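You operate a simulated robot arm through the tools that you are given. There is no shell and no other tool.

The job below is to be done with a simulated robot arm. You get a single attempt, and the scene is never put back.

JOB
Check bolt 32 for coating and torque, then sort it.
Fine: outside 8 to 16 um RECOAT, else under 30 Nm SCRAP, else PASS. Probe back, meter on; clamp before the lever, loosen after.
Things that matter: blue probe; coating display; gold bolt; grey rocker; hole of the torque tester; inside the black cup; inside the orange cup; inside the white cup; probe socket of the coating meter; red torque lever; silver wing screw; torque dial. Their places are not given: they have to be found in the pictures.

It is judged by the outcome, as a careful person would: the job done as asked, and still so three seconds after it is handed in. It fails if anything else is knocked over, pushed out of place, dropped, spilled or broken.

ROBOT AND FRAMES
A 6-joint arm with a two-finger gripper, fixed in place. Base frame: the origin is at the foot of the arm, x ahead of it, y to its left, z up; the work surface is at about z = 800. Lengths are in mm, angles in degrees, forces in N, time in s.
With the tool pointing down near the work surface it reaches from about 300 to 740 mm from the base axis. Its first joint turns from -166.0 to 166.0 degrees. Payload 1.57 kg.
Tool frame: the origin (TCP) lies between the finger pads and is the grasp point; the fingertips stand 21 mm ahead of it; z points along the fingers, y is the line along which they close. Largest opening 70 mm; the body of the gripper starts 50 mm behind the TCP.
Orientation is told as [roll, pitch, yaw] about the base's x, y, z axes, in that order, counted from this pose: with the fingers straight down and closing along the base's y, the tool's x points along the base's -x, its y along +y and its z along -z.

CONTROLS
- The arm moves only by the tool apply_moves. Its argument "steps" is a list of rows, each a list of 6 numbers: the shift along the base's x, y, z in mm, then the turn, a rotation vector about the base's x, y, z in degrees. In form: [[x, y, z, ax, ay, az], ...]. A call has 1 to 20 rows; each row shifts and turns the commanded pose from where the row before left it. "grip" is the finger opening in mm, from 0 to 70, set as the call begins (left out, the last holds). Each row takes 0.2 s and may step no farther than 50 mm and 8.6 degrees from the row before; otherwise, or with a gripper value out of range, the whole call is refused. Where a pose cannot be reached the arm comes as near as it can. A force on the tool above 50 N (or 10 N above the force at the start of the call, whichever is more), or a blocked arm, ends the call early, and 0.2 s more pass. The fingers move at their own pace and stop on an object; they squeeze with about 30 N. The grip force told is the motor's: it shows also when the fingers shut on nothing. Time passes only in rows, and 0.2 s behind the last, so rows that do not move let the fingers close. It gives the time, the measured TCP pose, the force on the tool (base axes), the opening and the grip force at its end, in the units of the frame above (readings bear some noise), with the torque about the TCP (base axes, N m) and any sound that the robot's microphone picked up.
- Cameras (640 x 400 px; columns grow to the right, rows downward): "scene" is fixed at [402, -484.5, 1452.6]; the picture's right is [0.43, 0.90, 0.00], its down [0.81, -0.39, -0.44] and it looks along [-0.40, 0.19, -0.90] (base axes); focal length 214 px, centre (320, 200). "wrist" rides on the gripper at [79, 4, -81] in the tool frame; the picture's right is [-0.05, 1.00, 0.00], its down [-0.67, -0.04, -0.75] and it looks along [-0.74, -0.04, 0.67] (tool axes); focal length 256 px, centre (320, 200).
- camera(camera): a new picture of that camera. It takes no simulated time.
- measure_at(camera, pixels): for up to 12 pixels [column, row] of the newest picture of that camera ("zoom" is the newest enlarged one), the place [x, y, z] in the base frame of the surface seen there, good to about 3 mm, but the place of the scene camera against the robot may be out by one fixed shift of up to 18 mm in any direction. It takes no simulated time.
- inspect(camera, box): a new picture of the part [left, top, right, bottom] of that camera's present view, enlarged. It takes no simulated time.
- finish_job(): hands the job in; it is judged then, once.

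Unless the task says otherwise, let go and move clear before handing in.

The tools are called after "Emit:" by a JSON object that holds its "api" and its "payload". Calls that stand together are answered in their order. apply_moves: Moves the arm, as the interface text tells. Its arguments: {"type":"object","properties":{"steps":{"type":"array"},"grip":{"type":"number"}},"required":["steps"]} The other tools are called the same way: camera (camera) takes a picture; measure_at (camera, pixels) gives the place of the surface under pixels of a picture; inspect (camera, box) takes an enlarged picture of a part of a camera's view; finish_job () hands the job in.

At the start:

```text
t: 0.0
tcp_pos: [117.0, -460.4, 1210.5]
orientation: [0.0, 0.0, 0.1]
contact_force: [-0.6, 0.2, 0.7]
moment: [0.04, 0.01, -0.02]
grip_width: 69.8
gripper_force: 0.1
```

scene: 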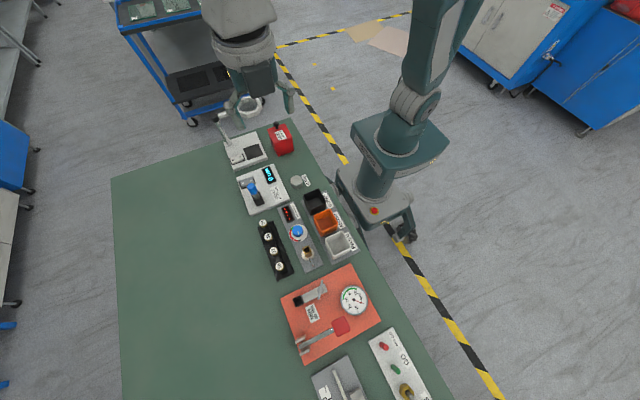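
wrist: 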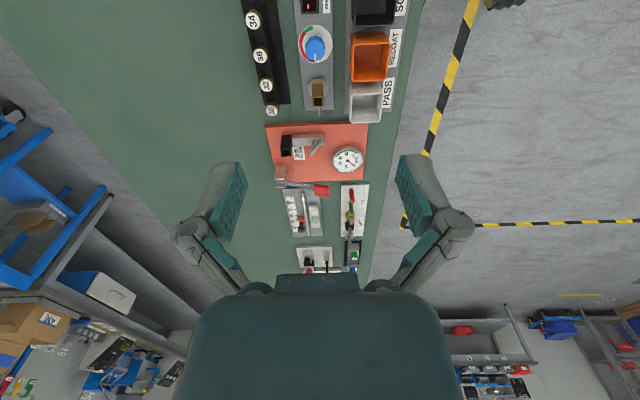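

The scene picture shows the bench: a coating meter around (262,188), a bolt rack around (272,248), cups around (325,220), and a torque tester around (330,312). I'll enlarge these areas.

Emit:
{"api": "inspect", "payload": {"camera": "scene", "box": [220, 110, 320, 220]}}

Emit:
{"api": "inspect", "payload": {"camera": "scene", "box": [240, 180, 370, 290]}}

Emit:
{"api": "inspect", "payload": {"camera": "scene", "box": [270, 260, 430, 400]}}

Emit:
{"api": "inspect", "payload": {"camera": "wrist", "box": [240, 0, 400, 130]}}

Emit:
{"api": "inspect", "payload": {"camera": "wrist", "box": [250, 110, 390, 280]}}

```text
3.64 times, centred on (270, 165) of scene
```

zoom: 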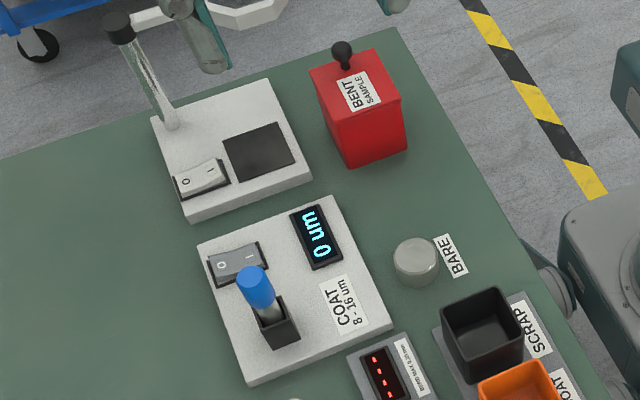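

```text
3.64 times, centred on (305, 235) of scene
```

zoom: 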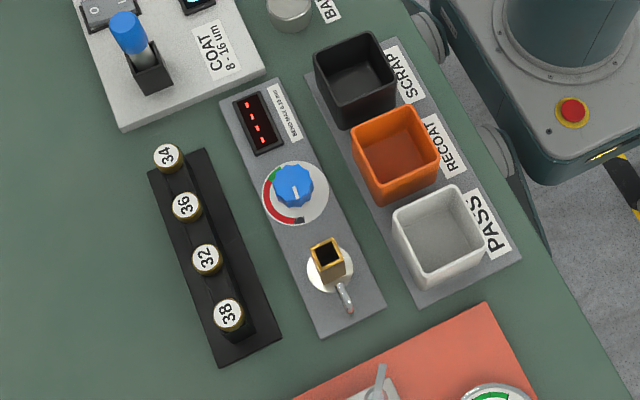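

```text
2.86 times, centred on (350, 330) of scene
```

zoom: 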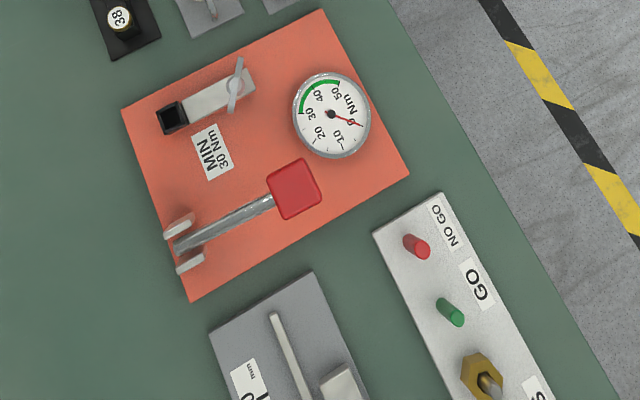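

```text
3.08 times, centred on (320, 65) of wrist
```

zoom: 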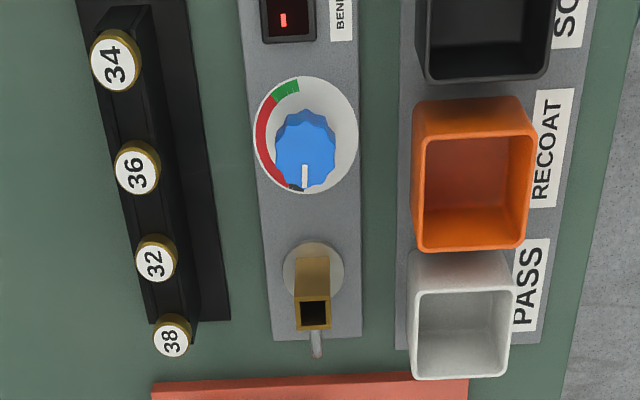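

```text
2.35 times, centred on (320, 195) of wrist
```

zoom: 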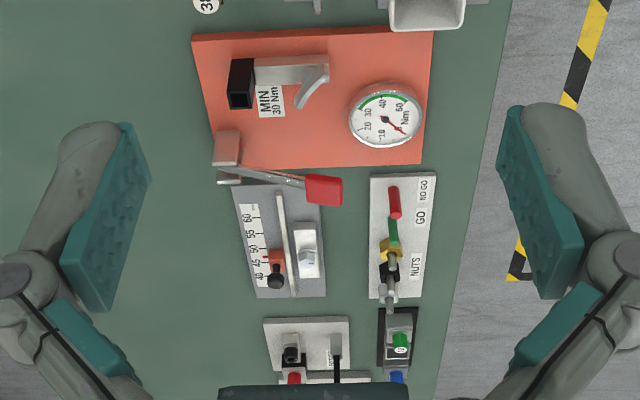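

The labels read 34, 36, 32, 38; bolt 32 sits near (265,84) in the wrist view, with the tester in front of it. I'll measure the landmarks with both cameras to find the scene camera's shift.

Emit:
{"api": "measure_at", "payload": {"camera": "wrist", "pixels": [[253, 20], [260, 55], [266, 85], [272, 109], [287, 146], [322, 145], [347, 160], [322, 190], [280, 175], [367, 105], [370, 55], [312, 102]]}}

Emit:
{"api": "measure_at", "payload": {"camera": "scene", "pixels": [[263, 223], [268, 237], [274, 251], [280, 267], [299, 301], [323, 288], [352, 300], [342, 326], [302, 348], [341, 246], [326, 224], [307, 251]]}}

Emit:
{"api": "measure_at", "payload": {"camera": "scene", "pixels": [[252, 186], [256, 199], [263, 205], [246, 182], [268, 174], [296, 181], [315, 202], [240, 200], [285, 198], [275, 168], [254, 184], [334, 302]]}}

```text
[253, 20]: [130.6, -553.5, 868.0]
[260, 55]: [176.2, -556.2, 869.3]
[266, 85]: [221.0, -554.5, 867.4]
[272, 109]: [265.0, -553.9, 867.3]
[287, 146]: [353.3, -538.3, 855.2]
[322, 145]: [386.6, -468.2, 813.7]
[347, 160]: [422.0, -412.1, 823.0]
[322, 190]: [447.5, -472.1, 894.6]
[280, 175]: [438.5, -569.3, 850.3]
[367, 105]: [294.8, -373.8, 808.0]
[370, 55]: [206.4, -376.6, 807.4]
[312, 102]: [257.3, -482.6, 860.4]
```

```text
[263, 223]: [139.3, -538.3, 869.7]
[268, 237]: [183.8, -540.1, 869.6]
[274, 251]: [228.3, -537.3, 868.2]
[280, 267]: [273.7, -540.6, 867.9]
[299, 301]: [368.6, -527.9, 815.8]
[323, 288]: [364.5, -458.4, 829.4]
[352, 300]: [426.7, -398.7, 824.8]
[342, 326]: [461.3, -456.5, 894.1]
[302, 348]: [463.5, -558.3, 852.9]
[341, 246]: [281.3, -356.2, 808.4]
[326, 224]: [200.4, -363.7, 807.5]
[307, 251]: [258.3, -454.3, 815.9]
```

```text
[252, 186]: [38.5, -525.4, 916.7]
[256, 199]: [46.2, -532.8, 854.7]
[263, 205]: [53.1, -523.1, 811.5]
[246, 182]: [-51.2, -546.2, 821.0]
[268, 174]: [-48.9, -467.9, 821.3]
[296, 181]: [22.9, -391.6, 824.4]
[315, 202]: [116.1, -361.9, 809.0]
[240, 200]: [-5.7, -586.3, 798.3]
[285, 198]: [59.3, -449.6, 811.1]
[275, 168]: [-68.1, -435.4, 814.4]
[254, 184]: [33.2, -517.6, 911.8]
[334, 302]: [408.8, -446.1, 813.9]
```

The same points measured by both cameras put the scene camera's shift at about (+8, +15, +1). Next I'll move the wrist camera to look closely at the coating meter, its rocker and the probe.

Emit:
{"api": "apply_moves", "payload": {"steps": [[-40, -10, -25, 0, 0, 0], [-40, -10, -25, 0, 0, 0], [-40, -10, -25, 0, 0, 0], [-40, -10, -25, 0, 0, 0], [-40, -10, -25, 0, 0, 0], [-40, -10, -25, 0, 0, 0], [-20, -10, 0, 0, 0, 0], [0, 0, 0, 0, 0, 0]]}}

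Emit:
{"api": "camera", "payload": {"camera": "wrist"}}

Emit:
{"api": "camera", "payload": {"camera": "scene"}}

```text
t: 1.8
tcp_pos: [-143.9, -529.1, 1060.6]
orientation: [-0.1, 0.0, 0.1]
contact_force: [0.1, 0.2, 0.2]
moment: [-0.01, -0.01, 0.01]
grip_width: 70.0
gripper_force: 0.1
```

```text
taken
```

wrist: 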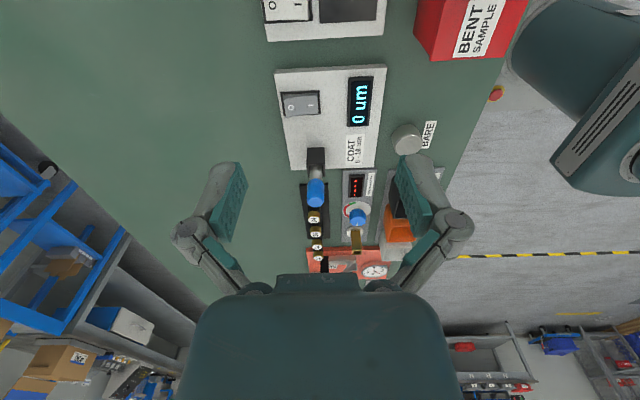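

```text
taken
```

scene: 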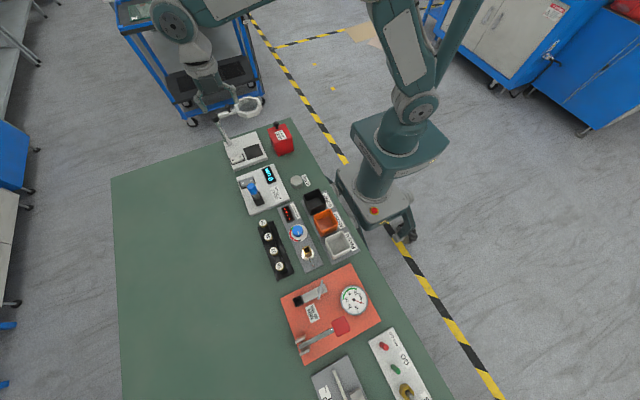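

Emit:
{"api": "inspect", "payload": {"camera": "wrist", "box": [260, 60, 400, 215]}}

Emit:
{"api": "inspect", "payload": {"camera": "wrist", "box": [260, 60, 400, 148]}}

Emit:
{"api": "measure_at", "payload": {"camera": "wrist", "pixels": [[316, 151], [316, 160], [316, 168], [317, 185], [317, 195], [317, 204], [290, 104], [310, 103], [276, 72], [386, 65], [290, 168], [405, 133]]}}

```text
2.58 times, centred on (330, 138) of wrist
```

zoom: 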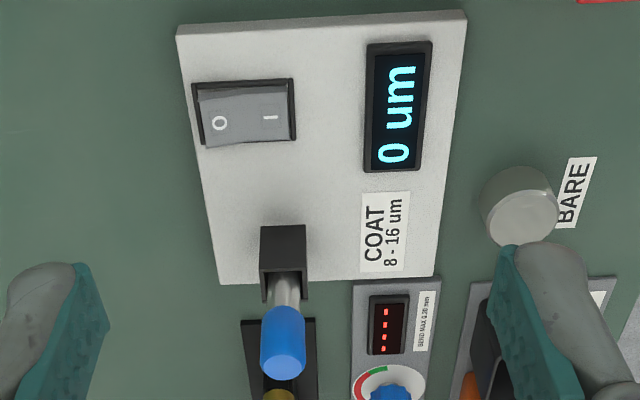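

```text
4.55 times, centred on (330, 104) of wrist
```

zoom: 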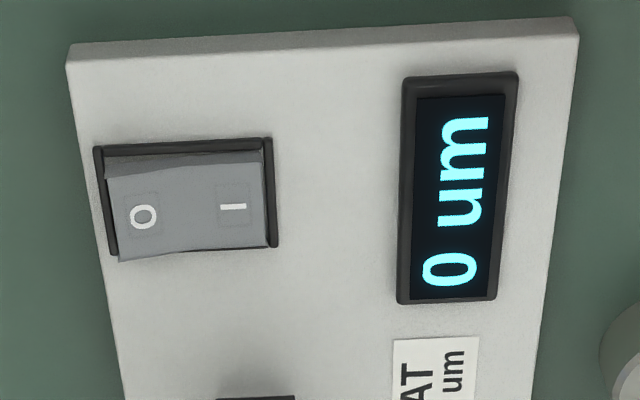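

```text
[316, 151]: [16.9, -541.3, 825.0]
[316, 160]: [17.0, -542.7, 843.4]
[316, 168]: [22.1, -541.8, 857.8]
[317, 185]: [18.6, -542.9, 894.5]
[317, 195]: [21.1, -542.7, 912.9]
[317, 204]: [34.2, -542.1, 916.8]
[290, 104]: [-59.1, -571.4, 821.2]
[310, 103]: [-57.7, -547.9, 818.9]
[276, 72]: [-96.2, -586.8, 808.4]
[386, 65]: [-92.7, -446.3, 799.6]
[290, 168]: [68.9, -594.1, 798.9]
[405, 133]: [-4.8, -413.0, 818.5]
```

The rocker's I side is pressed in (O side at z 821, I side at z 819) and the display is lit at "0 um", so the meter is on. The blue probe stands upright at about (31,-542) with its top at z 917. Next I'll look at the bolt rack up close.

Emit:
{"api": "apply_moves", "payload": {"steps": [[40, 0, -10, 0, 0, 0], [40, 0, -10, 0, 0, 0], [40, 0, -10, 0, 0, 0], [40, 0, -10, 0, 0, 0], [40, -11, -10, 0, 0, 0], [0, 0, 0, 0, 0, 0]]}}

Emit:
{"api": "camera", "payload": {"camera": "wrist"}}

Emit:
{"api": "inspect", "payload": {"camera": "wrist", "box": [230, 40, 390, 200]}}

```text
t: 3.2
tcp_pos: [57.5, -542.6, 1009.7]
orientation: [0.1, 0.0, -0.1]
contact_force: [0.1, 0.3, -0.1]
moment: [0.01, -0.04, -0.01]
grip_width: 70.2
gripper_force: 0.1
```

```text
taken
```

wrist: 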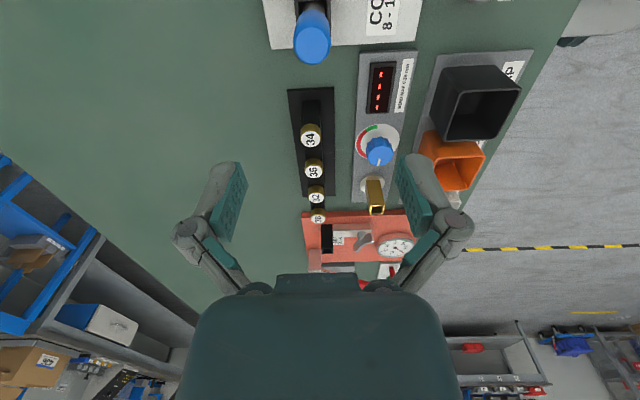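

```text
2.50 times, centred on (310, 120) of wrist
```

zoom: 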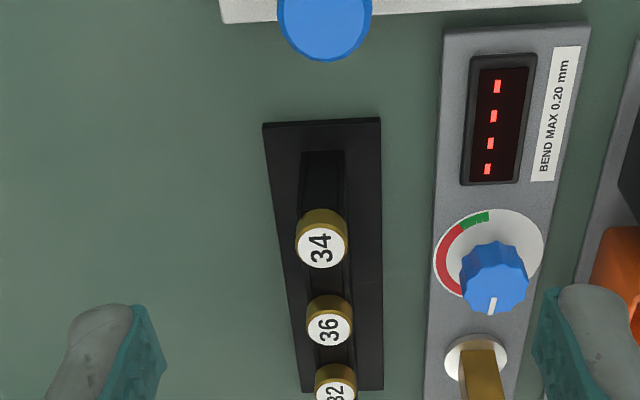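

I can see heads 34, 36 and 32 in order. I'll measure the rack and head geometry more closely.

Emit:
{"api": "measure_at", "payload": {"camera": "zoom", "pixels": [[322, 160], [322, 190], [322, 215], [321, 222], [320, 245], [298, 240], [346, 240], [340, 180], [360, 180], [330, 310], [330, 330], [280, 200]]}}

Emit:
{"api": "inspect", "payload": {"camera": "scene", "box": [250, 210, 300, 282]}}

Emit:
{"api": "inspect", "payload": {"camera": "scene", "box": [280, 265, 385, 365]}}

```text
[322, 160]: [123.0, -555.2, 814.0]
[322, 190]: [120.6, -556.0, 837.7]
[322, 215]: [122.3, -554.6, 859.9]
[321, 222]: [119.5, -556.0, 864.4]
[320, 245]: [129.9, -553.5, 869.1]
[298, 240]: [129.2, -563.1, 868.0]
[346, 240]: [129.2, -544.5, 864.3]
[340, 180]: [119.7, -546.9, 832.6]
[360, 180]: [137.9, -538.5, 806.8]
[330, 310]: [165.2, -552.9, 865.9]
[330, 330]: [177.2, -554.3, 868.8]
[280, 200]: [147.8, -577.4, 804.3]
```

```text
5.56 times, centred on (275, 246) of scene
```

zoom: 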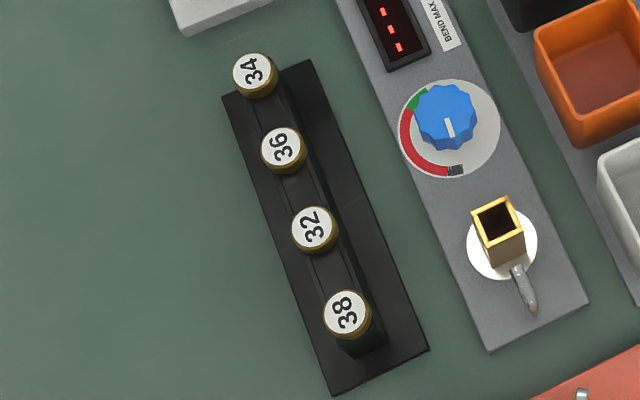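

```text
4.00 times, centred on (332, 315) of scene
```

zoom: 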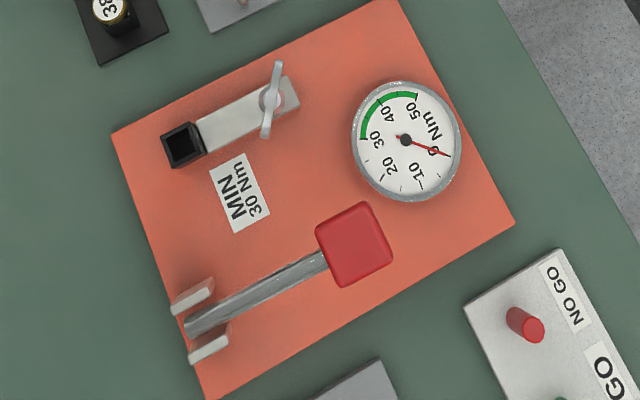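

The heads are about 20 mm across with tops at z 868 on a narrow rail, and bolt 32 is third, near (220,-554). Now I'll pin down the probe's axis.

Emit:
{"api": "measure_at", "payload": {"camera": "wrist", "pixels": [[312, 28], [312, 35], [312, 43], [312, 52], [312, 60], [297, 43], [327, 43], [312, 15], [316, 198], [316, 193], [316, 203], [313, 168]]}}

```text
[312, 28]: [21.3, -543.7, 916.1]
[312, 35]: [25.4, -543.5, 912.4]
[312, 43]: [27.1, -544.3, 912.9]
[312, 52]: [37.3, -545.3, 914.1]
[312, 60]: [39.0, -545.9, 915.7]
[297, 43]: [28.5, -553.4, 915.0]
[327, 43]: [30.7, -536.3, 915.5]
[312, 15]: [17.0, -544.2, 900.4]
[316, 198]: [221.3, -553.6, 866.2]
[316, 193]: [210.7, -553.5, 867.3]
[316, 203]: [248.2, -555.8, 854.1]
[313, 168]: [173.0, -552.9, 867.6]
```

The probe axis is near (30,-543.5), about 22 mm across. I'll move above it and come down with the fingers open to TCP z 896.

Emit:
{"api": "apply_moves", "payload": {"steps": [[-14, -0.5, 0, 0, 0, 0], [-13.5, -0.4, 0, 0, 0, 0], [0, 0, -25, 0, 0, 0], [0, 0, -25, 0, 0, 0], [0, 0, -25, 0, 0, 0], [0, 0, -20, 0, 0, 0], [0, 0, -18, 0, 0, 0], [0, 0, 0, 0, 0, 0]], "grip": 70}}

Emit:
{"api": "camera", "payload": {"camera": "wrist"}}

Emit:
{"api": "inspect", "payload": {"camera": "scene", "box": [220, 140, 310, 230]}}

```text
t: 5.0
tcp_pos: [29.7, -543.1, 898.6]
orientation: [0.1, -0.1, 0.0]
contact_force: [0.2, -0.8, 0.5]
moment: [-0.01, 0.04, 0.05]
grip_width: 70.2
gripper_force: 0.0
```

```text
taken
```

wrist: 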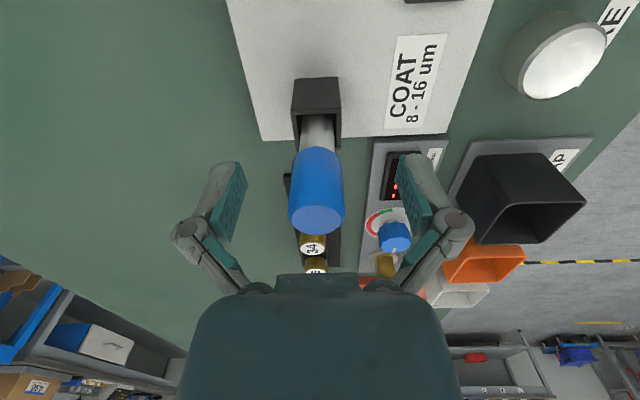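

```text
4.44 times, centred on (265, 185) of scene
```

zoom: 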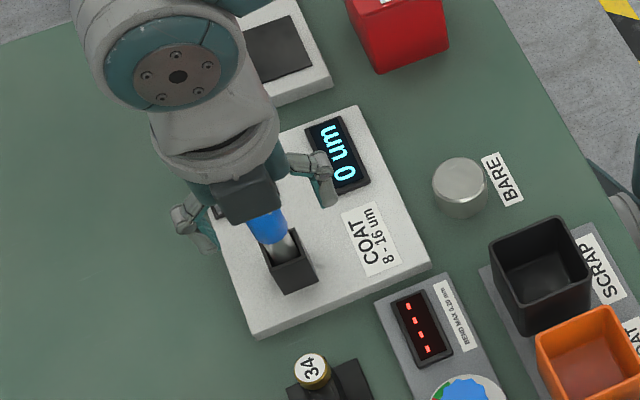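

The probe sits between the fingers (blue, columns 290–343). I'll measure its lengths, then close the grip.

Emit:
{"api": "measure_at", "payload": {"camera": "wrist", "pixels": [[317, 82], [317, 100], [317, 112], [317, 120], [317, 135], [317, 145], [317, 152], [317, 165], [317, 200], [296, 140], [338, 140], [294, 80]]}}

Emit:
{"api": "apply_moves", "payload": {"steps": [[0, 0, -2, 0, 0, 0], [0, 0, 0, 0, 0, 0], [0, 0, 0, 0, 0, 0], [0, 0, 0, 0, 0, 0]], "grip": 10}}

```text
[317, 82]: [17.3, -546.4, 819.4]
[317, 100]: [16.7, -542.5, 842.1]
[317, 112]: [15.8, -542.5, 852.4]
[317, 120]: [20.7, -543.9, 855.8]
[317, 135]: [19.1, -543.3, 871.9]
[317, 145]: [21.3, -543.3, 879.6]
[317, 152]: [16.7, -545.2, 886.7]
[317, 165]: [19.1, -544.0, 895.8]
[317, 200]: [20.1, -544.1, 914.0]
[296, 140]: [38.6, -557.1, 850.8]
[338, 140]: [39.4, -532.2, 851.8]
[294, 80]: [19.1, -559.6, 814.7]
```

```text
t: 6.0
tcp_pos: [30.6, -542.8, 897.5]
orientation: [-0.2, 0.0, 0.0]
contact_force: [0.4, -3.2, 15.1]
moment: [-0.25, -0.01, 0.0]
grip_width: 22.6
gripper_force: 30.5
```

The probe is gripped at 22.6 mm opening; the socket's top is at z 852. I'll lift it straight up and look.

Emit:
{"api": "apply_moves", "payload": {"steps": [[0, 0, 10, 0, 0, 0], [0, 0, 20, 0, 0, 0], [0, 0, 25, 0, 0, 0], [0, 0, 25, 0, 0, 0], [0, 0, 0, 0, 0, 0]]}}

Emit:
{"api": "camera", "payload": {"camera": "wrist"}}

Emit:
{"api": "inspect", "payload": {"camera": "scene", "box": [220, 130, 310, 220]}}

```text
t: 7.2
tcp_pos: [30.6, -542.1, 976.0]
orientation: [0.0, 0.0, 0.1]
contact_force: [-0.1, 0.1, -0.9]
moment: [0.03, -0.02, 0.0]
grip_width: 22.7
gripper_force: 29.7
```

```text
taken
```

wrist: 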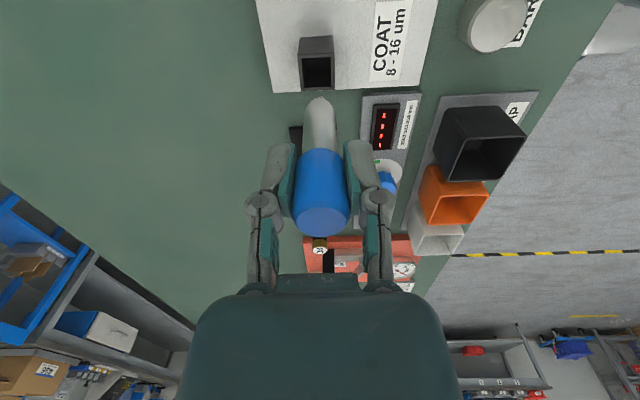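

```text
4.44 times, centred on (265, 175) of scene
```

zoom: 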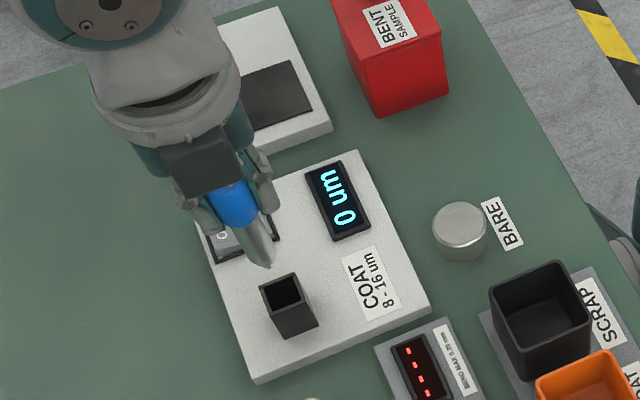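

The probe is out, with its rounded tip at (318,97) in the wrist view. I'll measure the tip and the socket mouth.

Emit:
{"api": "measure_at", "payload": {"camera": "wrist", "pixels": [[318, 99], [319, 103], [319, 110], [316, 36], [316, 47], [316, 56], [316, 66], [316, 86], [302, 72], [331, 72], [316, 74], [319, 238]]}}

Emit:
{"api": "inspect", "payload": {"camera": "wrist", "box": [270, 20, 370, 140]}}

```text
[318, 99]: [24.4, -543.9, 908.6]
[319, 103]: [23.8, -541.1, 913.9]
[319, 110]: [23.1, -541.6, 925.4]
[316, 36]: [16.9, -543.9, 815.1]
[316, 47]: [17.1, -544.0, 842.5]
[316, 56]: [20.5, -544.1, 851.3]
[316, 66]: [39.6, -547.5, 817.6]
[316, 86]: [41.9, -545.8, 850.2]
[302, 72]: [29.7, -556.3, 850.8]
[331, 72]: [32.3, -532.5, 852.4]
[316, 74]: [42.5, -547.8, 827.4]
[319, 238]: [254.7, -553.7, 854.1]
```

```text
3.33 times, centred on (320, 80) of wrist
```

zoom: 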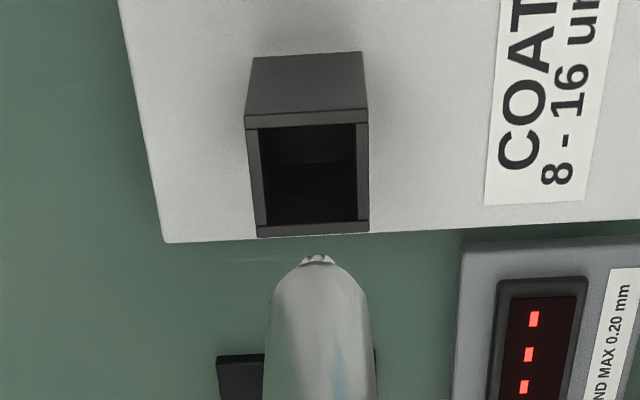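

The probe tip hangs about 70 mm below the TCP, and the socket mouth is centred at about (30,-544) with its top at z 852. I'll move the probe over bolt 32 at (221,-554) and stop with the tip well above it.

Emit:
{"api": "apply_moves", "payload": {"steps": [[38, -2, 0, 0, 0, 0], [38, -2, 0, 0, 0, 0], [38, -3, 0, 0, 0, 0], [38, -3, 0, 0, 0, 0], [38.4, -2, 0, 0, 0, 0], [0, 0, -10, 0, 0, 0], [0, 0, -10, 0, 0, 0], [0, 0, 0, 0, 0, 0]]}}

Emit:
{"api": "camera", "payload": {"camera": "wrist"}}

Emit:
{"api": "inspect", "payload": {"camera": "scene", "box": [230, 190, 320, 290]}}

```text
t: 9.0
tcp_pos: [222.1, -553.7, 955.6]
orientation: [0.0, 0.0, 0.0]
contact_force: [-0.4, -0.2, -1.0]
moment: [0.01, 0.01, 0.01]
grip_width: 22.6
gripper_force: 30.1
```

```text
taken
```

wrist: 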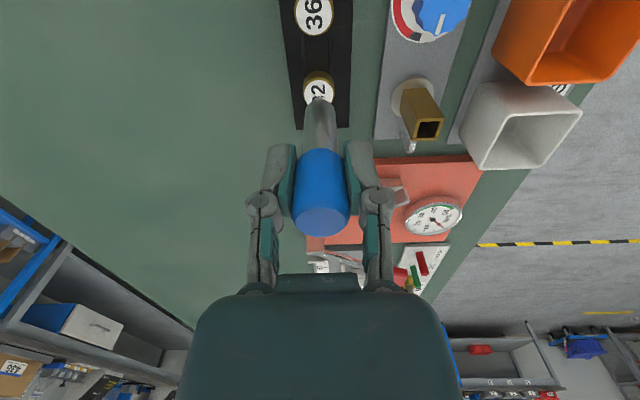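

```text
4.00 times, centred on (275, 240) of scene
```

zoom: 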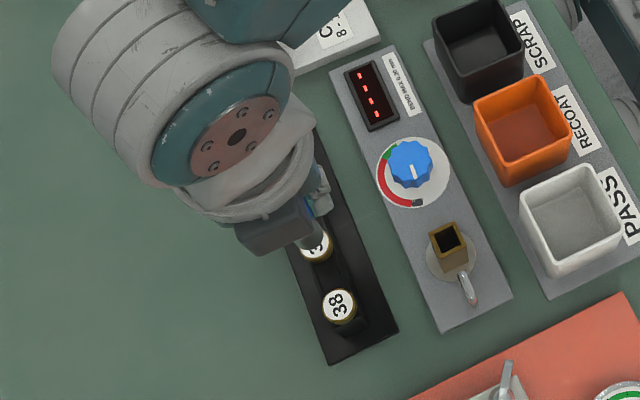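

The tip at (319,99) is just above bolt 32's head, and the scene view shows 38 as the next bolt along. I'll lower in small steps.

Emit:
{"api": "apply_moves", "payload": {"steps": [[-0.8, 0, -6, 0, 0, 0], [0, 0, -6, 0, 0, 0], [0, 0, -2, 0, 0, 0], [0, 0, 0, 0, 0, 0]]}}

Emit:
{"api": "inspect", "payload": {"camera": "wrist", "box": [270, 40, 370, 140]}}

Emit:
{"api": "camera", "payload": {"camera": "scene"}}

```text
t: 10.0
tcp_pos: [219.9, -554.2, 942.2]
orientation: [-0.2, -0.1, 0.0]
contact_force: [1.7, -0.8, 21.7]
moment: [-0.07, -0.14, 0.01]
grip_width: 22.5
gripper_force: 29.9
```

```text
4.00 times, centred on (320, 90) of wrist
```

zoom: 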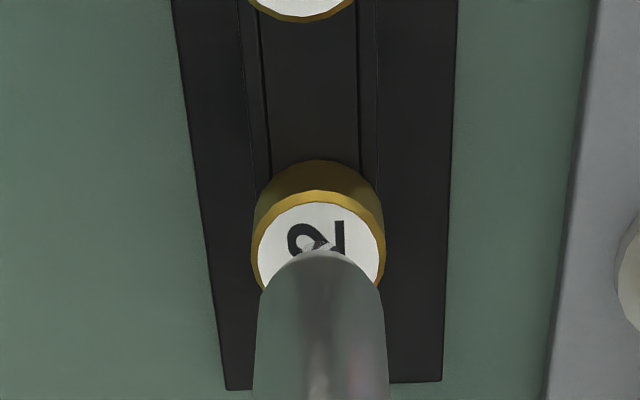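

```text
taken
```

scene: 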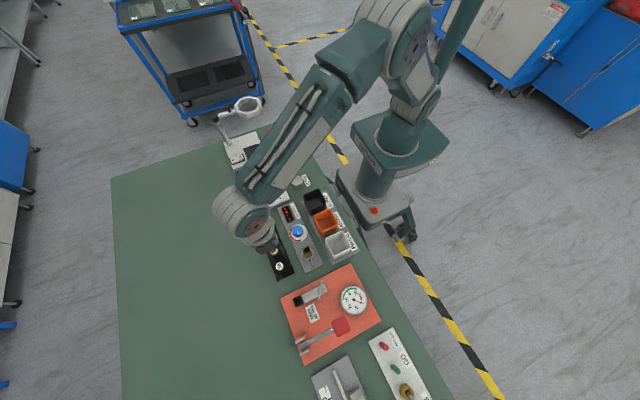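

The tip is on head 32 with about 21 N, but the arm hides the display. I'll ease off slightly, hold a moment, then lift away and see whether the display keeps its reading.

Emit:
{"api": "apply_moves", "payload": {"steps": [[0, 0, 0.8, 0, 0, 0], [0, 0, 0, 0, 0, 0], [0, 0, 0, 0, 0, 0], [0, 0, 0, 0, 0, 0], [0, 0, 0, 0, 0, 0]]}}

Emit:
{"api": "apply_moves", "payload": {"steps": [[0, 0, 10, 0, 0, 0], [0, 0, 15, 0, 0, 0], [0, 0, 15, 0, 0, 0], [-40, 5, 0, 0, 0, 0], [-40, 5, 0, 0, 0, 0], [-40, 0, 0, 0, 0, 0], [-40, 0, 0, 0, 0, 0], [0, 0, 0, 0, 0, 0]]}}

Emit:
{"api": "camera", "payload": {"camera": "scene"}}

Emit:
{"api": "inspect", "payload": {"camera": "scene", "box": [220, 130, 310, 220]}}

Emit:
{"api": "camera", "payload": {"camera": "wrist"}}

```text
t: 11.2
tcp_pos: [219.3, -554.1, 941.7]
orientation: [0.0, 0.0, 0.0]
contact_force: [-0.1, -1.5, 15.6]
moment: [-0.06, -0.02, -0.01]
grip_width: 22.3
gripper_force: 29.8
```

```text
t: 13.0
tcp_pos: [59.8, -544.5, 982.1]
orientation: [0.0, -0.1, 0.1]
contact_force: [0.9, -0.8, -1.0]
moment: [-0.04, 0.04, 0.0]
grip_width: 22.4
gripper_force: 30.3
```

```text
taken
```

scene: 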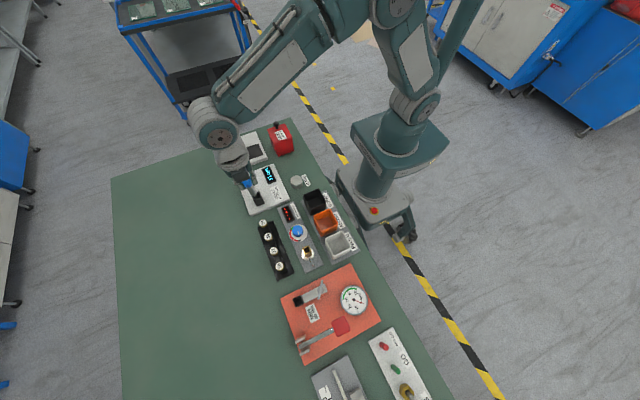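

```text
4.44 times, centred on (265, 175) of scene
```

zoom: 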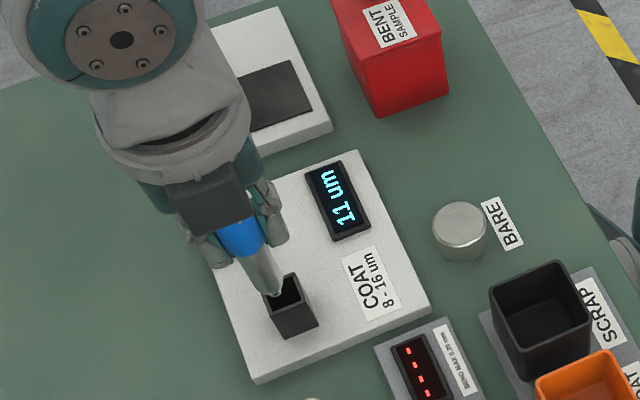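

```text
taken
```

wrist: 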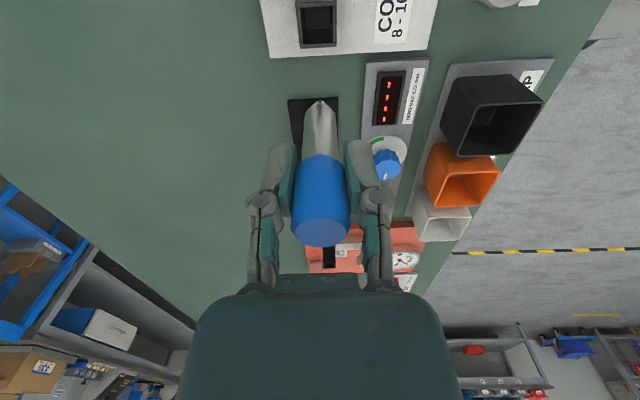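

The display holds a reading that looks like 11 um. I'll enlarge it to be sure.

Emit:
{"api": "inspect", "payload": {"camera": "scene", "box": [255, 160, 285, 190]}}

Emit:
{"api": "measure_at", "payload": {"camera": "wrist", "pixels": [[316, 4], [300, 25], [334, 25], [316, 43], [320, 103]]}}

```text
13.33 times, centred on (270, 175) of scene
```

zoom: 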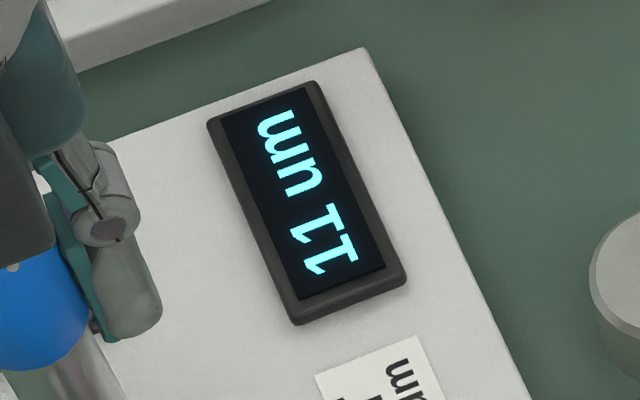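

```text
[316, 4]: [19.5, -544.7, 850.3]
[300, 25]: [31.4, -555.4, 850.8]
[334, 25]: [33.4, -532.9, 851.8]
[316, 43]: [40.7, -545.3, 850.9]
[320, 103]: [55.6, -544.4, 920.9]
```

The reading is clearly 11 um, which is within 8 to 16, so coating is fine. Now I'll put the probe back, first moving above the socket at TCP (30.5,-543).

Emit:
{"api": "apply_moves", "payload": {"steps": [[-29.3, 1.5, 0, 0, 0, 0], [0, 0, -15, 0, 0, 0], [0, 0, -15, 0, 0, 0], [0, 0, 0, 0, 0, 0]]}}

Emit:
{"api": "inspect", "payload": {"camera": "wrist", "box": [270, 20, 370, 140]}}

Emit:
{"api": "inspect", "payload": {"camera": "scene", "box": [230, 160, 290, 220]}}

```text
t: 14.0
tcp_pos: [30.9, -541.9, 952.0]
orientation: [0.0, 0.0, 0.1]
contact_force: [-0.7, -0.1, -1.0]
moment: [0.0, -0.01, -0.02]
grip_width: 22.2
gripper_force: 29.8
```

```text
3.33 times, centred on (320, 80) of wrist
```

zoom: 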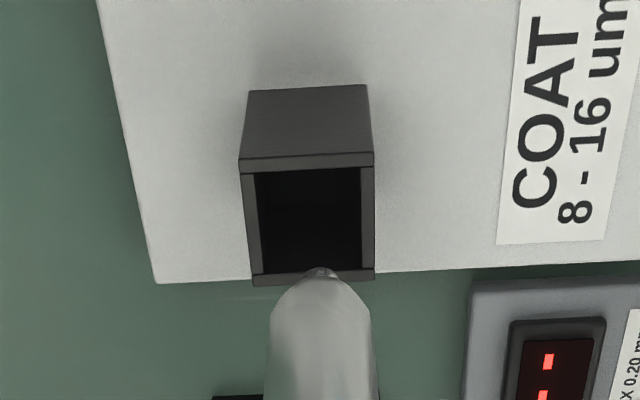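

```text
6.67 times, centred on (260, 190) of scene
```

zoom: 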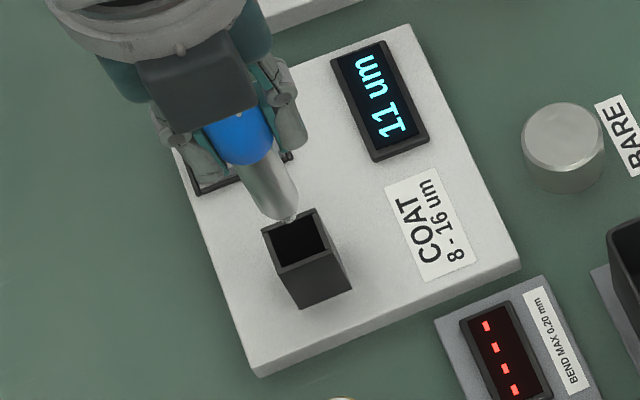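

The tip sits about 2 mm to the +y side of the socket centre (zoom column 320 against 308). I'll shift −2 mm in y and lower gently.

Emit:
{"api": "apply_moves", "payload": {"steps": [[-0.4, -2, 0, 0, 0, 0], [0, 0, -10, 0, 0, 0], [0, 0, -10, 0, 0, 0], [0, 0, -10, 0, 0, 0], [0, 0, -10, 0, 0, 0], [0, 0, 0, 0, 0, 0]]}}

Emit:
{"api": "inspect", "payload": {"camera": "wrist", "box": [250, 60, 390, 250]}}

```text
t: 15.4
tcp_pos: [29.4, -543.7, 913.0]
orientation: [0.0, 0.1, 0.1]
contact_force: [0.9, -0.2, -0.5]
moment: [-0.01, 0.01, 0.0]
grip_width: 22.2
gripper_force: 29.8
```

```text
2.11 times, centred on (320, 155) of wrist
```

zoom: 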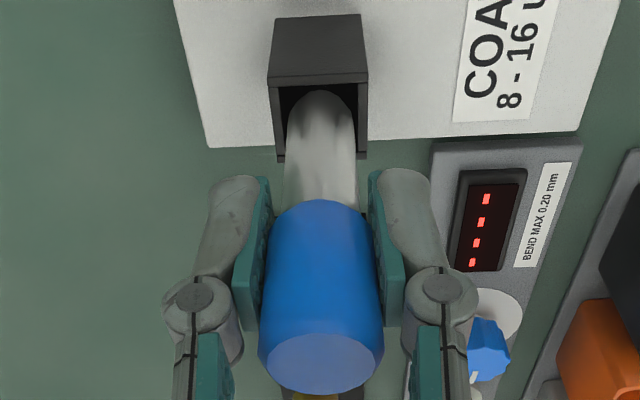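

The tip is inside the socket with no side force. I'll go on lowering gently until it seats.

Emit:
{"api": "apply_moves", "payload": {"steps": [[0.5, 0, -5, 0, 0, 0], [0, 0, -4, 0, 0, 0], [0, 0, -3, 0, 0, 0], [0, 0, 0, 0, 0, 0]]}}

```text
t: 16.4
tcp_pos: [29.4, -545.3, 900.3]
orientation: [0.0, 0.0, 0.1]
contact_force: [0.5, -0.4, -1.4]
moment: [0.01, -0.01, 0.0]
grip_width: 22.5
gripper_force: 29.7
```

There's no contact yet at z 900.3. I'll keep going down in small steps.

Emit:
{"api": "apply_moves", "payload": {"steps": [[0, 0.8, -1.5, 0, 0, 0], [0, 0, -1.5, 0, 0, 0], [0, 0, 0, 0, 0, 0]]}}

Emit:
{"api": "camera", "payload": {"camera": "wrist"}}

Emit:
{"api": "measure_at", "payload": {"camera": "wrist", "pixels": [[320, 215], [320, 225], [320, 230], [317, 112], [317, 120], [317, 130]]}}

```text
t: 17.2
tcp_pos: [30.5, -544.4, 895.9]
orientation: [0.0, 0.1, 0.2]
contact_force: [-0.5, -0.6, 0.0]
moment: [-0.01, 0.01, 0.03]
grip_width: 21.9
gripper_force: 30.4
```

```text
taken
```

wrist: 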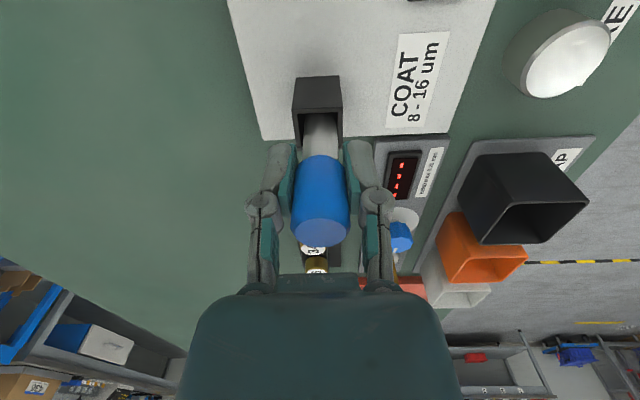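

```text
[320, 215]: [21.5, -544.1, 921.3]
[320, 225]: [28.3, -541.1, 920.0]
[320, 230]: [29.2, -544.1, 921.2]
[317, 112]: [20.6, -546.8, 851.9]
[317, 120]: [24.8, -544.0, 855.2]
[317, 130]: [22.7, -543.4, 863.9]
```

The handle top reads about z 920.5 against 916 originally, so it has about 4–5 mm still to go. I'll lower in 1.5 mm steps.

Emit:
{"api": "apply_moves", "payload": {"steps": [[0, 0, -1.5, 0, 0, 0], [0, 0, -1.5, 0, 0, 0], [0, 0, 0, 0, 0, 0]]}}

Emit:
{"api": "apply_moves", "payload": {"steps": [[0, 0, -1, 0, 0, 0], [0, 0, -0.8, 0, 0, 0], [0, 0, 0, 0, 0, 0]]}}

```text
t: 18.0
tcp_pos: [29.7, -544.8, 894.9]
orientation: [-0.1, 0.1, 0.1]
contact_force: [-0.8, -0.5, -0.5]
moment: [-0.06, 0.05, 0.0]
grip_width: 22.4
gripper_force: 29.8
```

```text
t: 18.8
tcp_pos: [30.3, -544.6, 892.7]
orientation: [0.1, 0.0, 0.2]
contact_force: [-0.6, -1.0, -0.4]
moment: [-0.01, 0.05, 0.02]
grip_width: 22.3
gripper_force: 30.2
```

Still no contact at z 892.7. I'll continue in small steps.

Emit:
{"api": "apply_moves", "payload": {"steps": [[0, 0, -1, 0, 0, 0], [0, 0, -1, 0, 0, 0], [0, 0, 0, 0, 0, 0]]}}

Emit:
{"api": "inspect", "payload": {"camera": "wrist", "box": [250, 60, 390, 250]}}

Emit:
{"api": "measure_at", "payload": {"camera": "zoom", "pixels": [[320, 340], [320, 355], [320, 370], [300, 355], [340, 355]]}}

```text
t: 19.6
tcp_pos: [30.9, -543.7, 891.3]
orientation: [0.0, 0.0, 0.0]
contact_force: [0.6, 0.6, 12.1]
moment: [0.09, -0.1, -0.02]
grip_width: 21.9
gripper_force: 30.6
```

```text
2.11 times, centred on (320, 155) of wrist
```

zoom: 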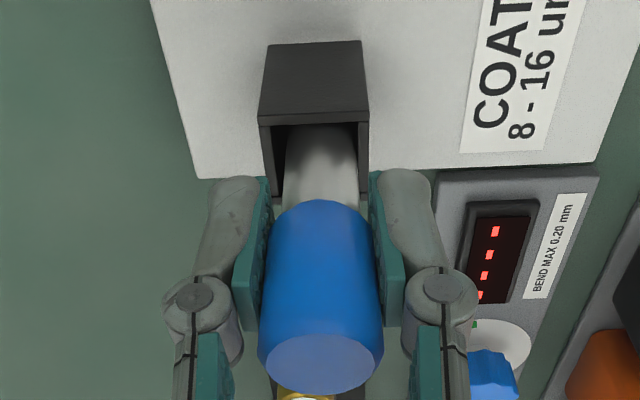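

```text
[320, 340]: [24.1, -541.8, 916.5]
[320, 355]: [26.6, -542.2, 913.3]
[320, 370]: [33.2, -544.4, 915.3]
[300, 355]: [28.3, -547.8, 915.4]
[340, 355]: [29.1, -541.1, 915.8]
```

The probe has seated, with 12 N upward and its top back at z 915.5. I'll open the fingers, rise straight up and check.

Emit:
{"api": "apply_moves", "payload": {"steps": [[0, 0, 0, 0, 0, 0], [0, 0, 0, 0, 0, 0], [0, 0, 0, 0, 0, 0]], "grip": 70}}

Emit:
{"api": "apply_moves", "payload": {"steps": [[0, 0, 15, 0, 0, 0], [0, 0, 25, 0, 0, 0], [0, 0, 30, 0, 0, 0], [0, 0, 30, 0, 0, 0], [0, 0, 0, 0, 0, 0]]}}

Emit:
{"api": "camera", "payload": {"camera": "wrist"}}

Emit:
{"api": "inspect", "payload": {"camera": "scene", "box": [220, 130, 310, 220]}}

```text
t: 20.4
tcp_pos: [30.9, -543.6, 890.0]
orientation: [-0.1, 0.0, 0.1]
contact_force: [0.3, 0.2, -0.8]
moment: [0.04, 0.03, -0.03]
grip_width: 70.1
gripper_force: 0.1
```

```text
t: 21.6
tcp_pos: [29.1, -543.1, 990.5]
orientation: [0.0, 0.1, 0.1]
contact_force: [-0.2, -0.4, 0.1]
moment: [-0.01, 0.05, 0.0]
grip_width: 70.1
gripper_force: 0.1
```

```text
taken
```

wrist: 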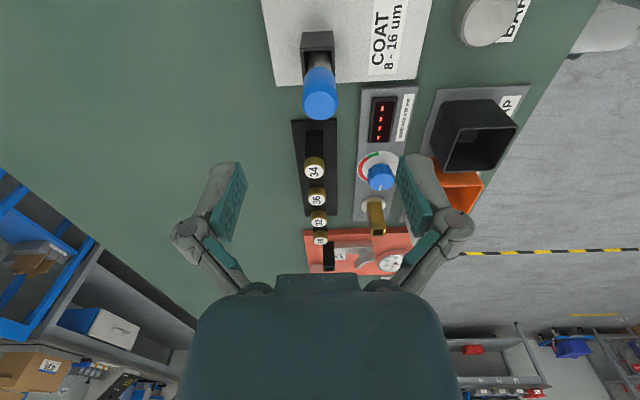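

```text
4.44 times, centred on (265, 175) of scene
```

zoom: 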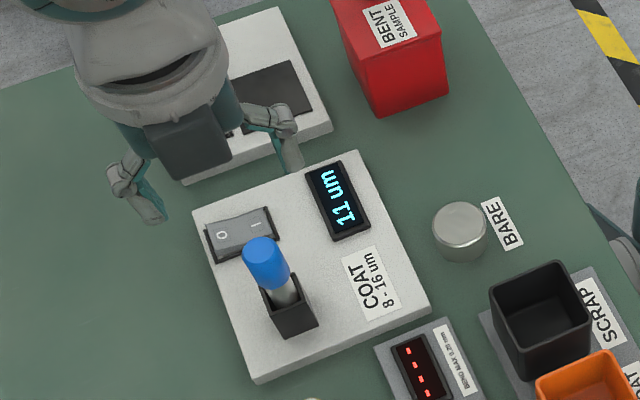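

The probe is back in its socket, the display reads 11 um and the rocker is still on I. Next I'll take a close look at the torque tester.

Emit:
{"api": "apply_moves", "payload": {"steps": [[43, 10, 0, 0, 0, 0], [43, 10, 0, 0, 0, 0], [43, 10, 0, 0, 0, 0], [43, 10, 0, 0, 0, 0], [20, 10, 0, 0, 0, 0], [0, 0, 0, 0, 0, 0]]}}

Emit:
{"api": "camera", "payload": {"camera": "wrist"}}

Emit:
{"api": "inspect", "payload": {"camera": "wrist", "box": [230, 70, 390, 200]}}

```text
t: 23.0
tcp_pos: [223.4, -493.4, 990.6]
orientation: [-0.1, 0.0, 0.1]
contact_force: [0.0, -0.4, -0.7]
moment: [-0.03, -0.01, 0.0]
grip_width: 70.2
gripper_force: 0.2
```

```text
taken
```

wrist: 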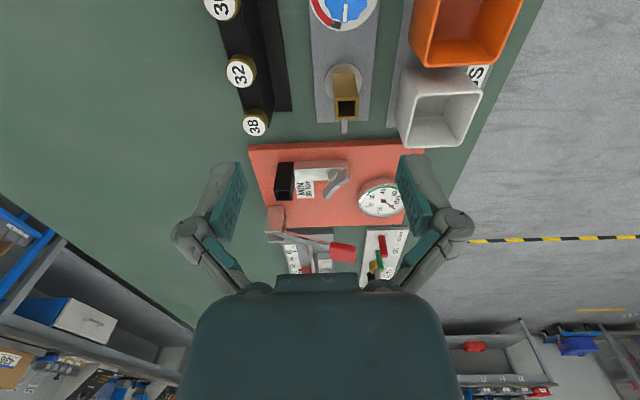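

```text
3.08 times, centred on (310, 135) of wrist
```

zoom: 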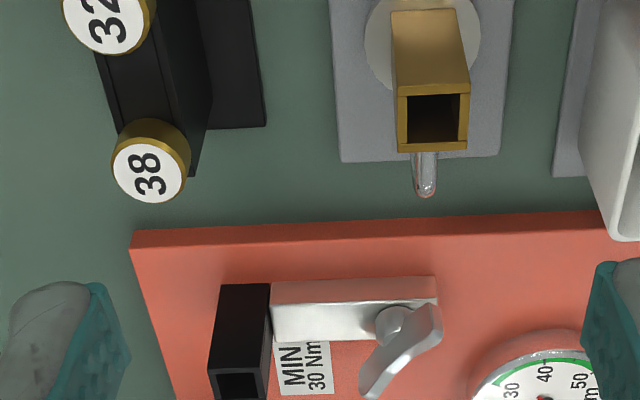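

The tester shows a black hole post, a silver arm and the wing screw on top. I'll enlarge and measure those parts.

Emit:
{"api": "inspect", "payload": {"camera": "wrist", "box": [250, 140, 430, 270]}}

Emit:
{"api": "measure_at", "payload": {"camera": "wrist", "pixels": [[286, 165], [286, 180], [279, 196], [293, 196], [286, 189], [286, 200], [335, 163], [337, 178], [345, 175], [331, 192], [310, 165], [285, 197]]}}

Emit:
{"api": "measure_at", "payload": {"camera": "scene", "pixels": [[294, 301], [297, 298], [301, 299], [298, 303], [323, 287], [324, 282], [321, 295], [328, 291], [312, 293], [345, 323], [338, 330], [350, 334]]}}

```text
3.08 times, centred on (340, 205) of wrist
```

zoom: 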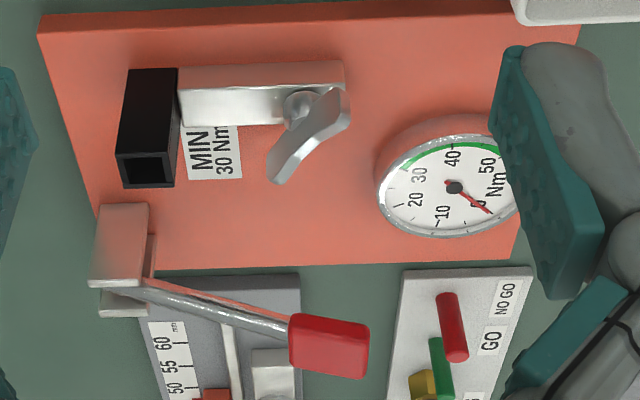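

```text
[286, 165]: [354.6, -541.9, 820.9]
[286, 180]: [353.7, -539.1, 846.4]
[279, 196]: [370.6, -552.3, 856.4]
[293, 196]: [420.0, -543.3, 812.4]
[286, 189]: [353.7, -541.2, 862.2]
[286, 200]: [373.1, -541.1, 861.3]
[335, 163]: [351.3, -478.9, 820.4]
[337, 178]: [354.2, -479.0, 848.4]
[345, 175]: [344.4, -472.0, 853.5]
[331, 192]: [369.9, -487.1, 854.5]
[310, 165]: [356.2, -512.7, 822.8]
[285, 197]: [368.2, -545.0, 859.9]
```

```text
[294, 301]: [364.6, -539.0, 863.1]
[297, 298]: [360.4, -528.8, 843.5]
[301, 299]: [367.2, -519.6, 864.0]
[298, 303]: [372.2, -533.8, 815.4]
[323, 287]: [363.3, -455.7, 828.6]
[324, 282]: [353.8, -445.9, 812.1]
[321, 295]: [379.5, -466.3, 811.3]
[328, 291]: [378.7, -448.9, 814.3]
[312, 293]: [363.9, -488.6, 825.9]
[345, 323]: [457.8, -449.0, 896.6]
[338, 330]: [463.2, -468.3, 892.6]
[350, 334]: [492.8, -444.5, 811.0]
```

The hole post is centred near (364,-541) with its top at z 862, and the wing runs from about (344,-472) to (370,-487) at z ~853. I'll go above bolt 32 now and look closely before gripping.

Emit:
{"api": "apply_moves", "payload": {"steps": [[0, -30, -20, 0, 0, 0], [-2.5, -30.5, -20, 0, 0, 0], [0, 0, -20, 0, 0, 0], [0, 0, -15, 0, 0, 0], [0, 0, 0, 0, 0, 0]]}}

Emit:
{"api": "camera", "payload": {"camera": "wrist"}}

Emit:
{"api": "inspect", "payload": {"camera": "wrist", "box": [220, 60, 420, 240]}}

```text
t: 24.2
tcp_pos: [221.7, -553.7, 916.5]
orientation: [0.0, 0.0, 0.1]
contact_force: [0.3, 0.1, -0.2]
moment: [0.01, -0.01, -0.03]
grip_width: 70.1
gripper_force: 0.0
```

```text
taken
```

wrist: 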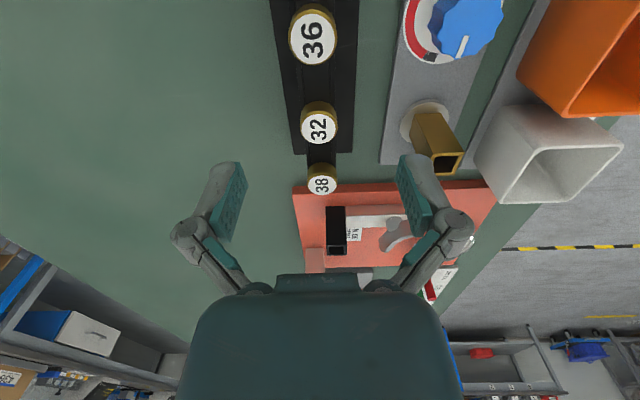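

```text
2.22 times, centred on (320, 150) of wrist
```

zoom: 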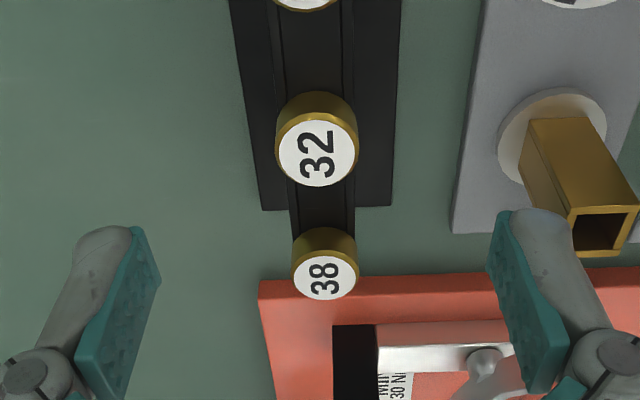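

Emit:
{"api": "measure_at", "payload": {"camera": "zoom", "pixels": [[316, 97], [316, 108], [316, 117], [316, 150], [316, 182], [279, 150], [354, 150], [315, 60], [283, 60], [348, 60], [278, 60], [320, 205]]}}

Emit:
{"api": "inspect", "payload": {"camera": "wrist", "box": [290, 90, 350, 150]}}

```text
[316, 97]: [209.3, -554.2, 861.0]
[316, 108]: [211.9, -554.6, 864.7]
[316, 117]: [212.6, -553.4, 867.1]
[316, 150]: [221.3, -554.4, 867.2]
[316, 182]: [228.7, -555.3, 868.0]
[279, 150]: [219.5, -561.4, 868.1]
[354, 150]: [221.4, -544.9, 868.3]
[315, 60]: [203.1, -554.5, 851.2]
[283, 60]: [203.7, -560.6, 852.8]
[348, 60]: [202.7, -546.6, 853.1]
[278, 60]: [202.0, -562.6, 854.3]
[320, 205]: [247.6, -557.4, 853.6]
```

```text
6.67 times, centred on (320, 120) of wrist
```

zoom: 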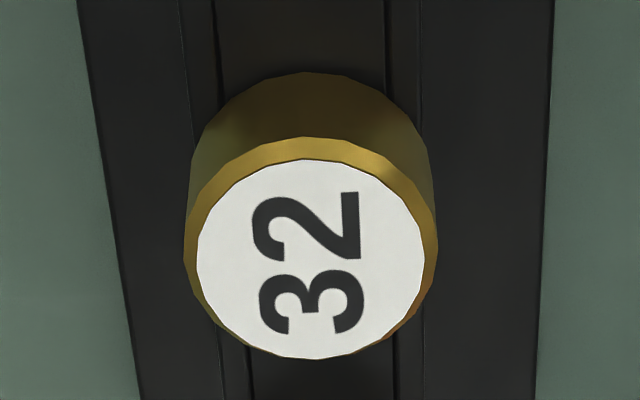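

Head 32 spans z 854–868, sitting on the rail top at about 854 and centred at (220.7,-554). I'll descend so the fingertips stop just above the rail (TCP z about 877) and close on it.

Emit:
{"api": "apply_moves", "payload": {"steps": [[0, 0, -15, 0, 0, 0], [0, 0, -13, 0, 0, 0], [0, 0, -10.5, 0, 0, 0], [0, 0, 0, 0, 0, 0]]}}

Emit:
{"api": "camera", "payload": {"camera": "wrist"}}

Emit:
{"api": "inspect", "payload": {"camera": "wrist", "box": [220, 100, 420, 250]}}

```text
t: 25.2
tcp_pos: [221.1, -555.8, 877.6]
orientation: [0.1, 0.0, 0.0]
contact_force: [0.6, 1.0, -0.9]
moment: [0.0, 0.03, -0.01]
grip_width: 70.2
gripper_force: 0.1
```

```text
taken
```

wrist: 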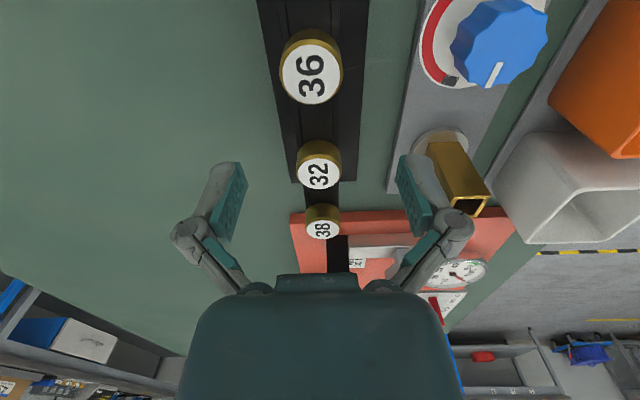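

```text
2.67 times, centred on (320, 175) of wrist
```

zoom: 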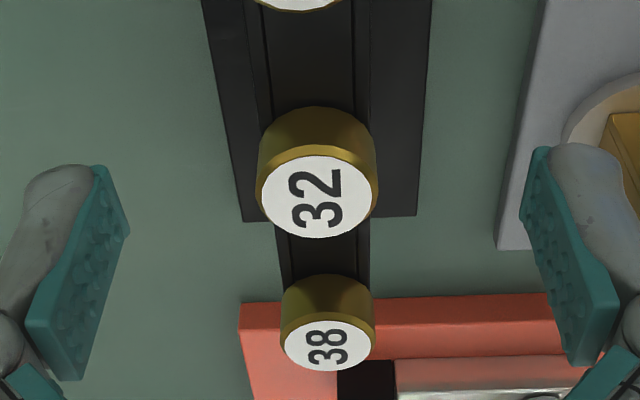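

Head 32 is centred between the pads (zoom column 318). Closing on it.

Emit:
{"api": "apply_moves", "payload": {"steps": [[0, 0, 0, 0, 0, 0], [0, 0, 0, 0, 0, 0], [0, 0, 0, 0, 0, 0], [0, 0, 0, 0, 0, 0]], "grip": 8}}

Emit:
{"api": "inspect", "payload": {"camera": "wrist", "box": [220, 100, 420, 250]}}

```text
t: 26.2
tcp_pos: [220.4, -553.9, 879.0]
orientation: [-0.2, -0.2, 0.2]
contact_force: [1.5, -1.0, 20.2]
moment: [-0.05, -0.08, 0.0]
grip_width: 20.6
gripper_force: 30.7
```

```text
2.67 times, centred on (320, 175) of wrist
```

zoom: 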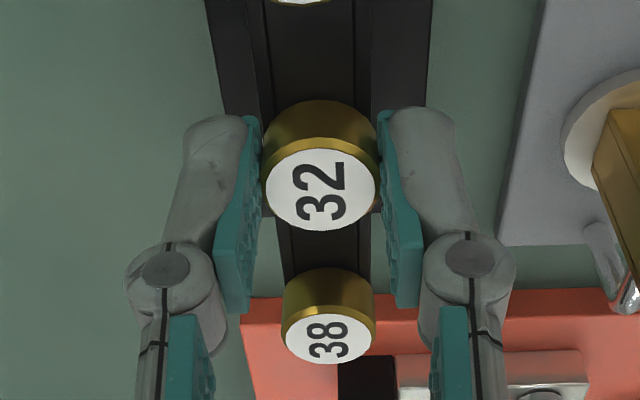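

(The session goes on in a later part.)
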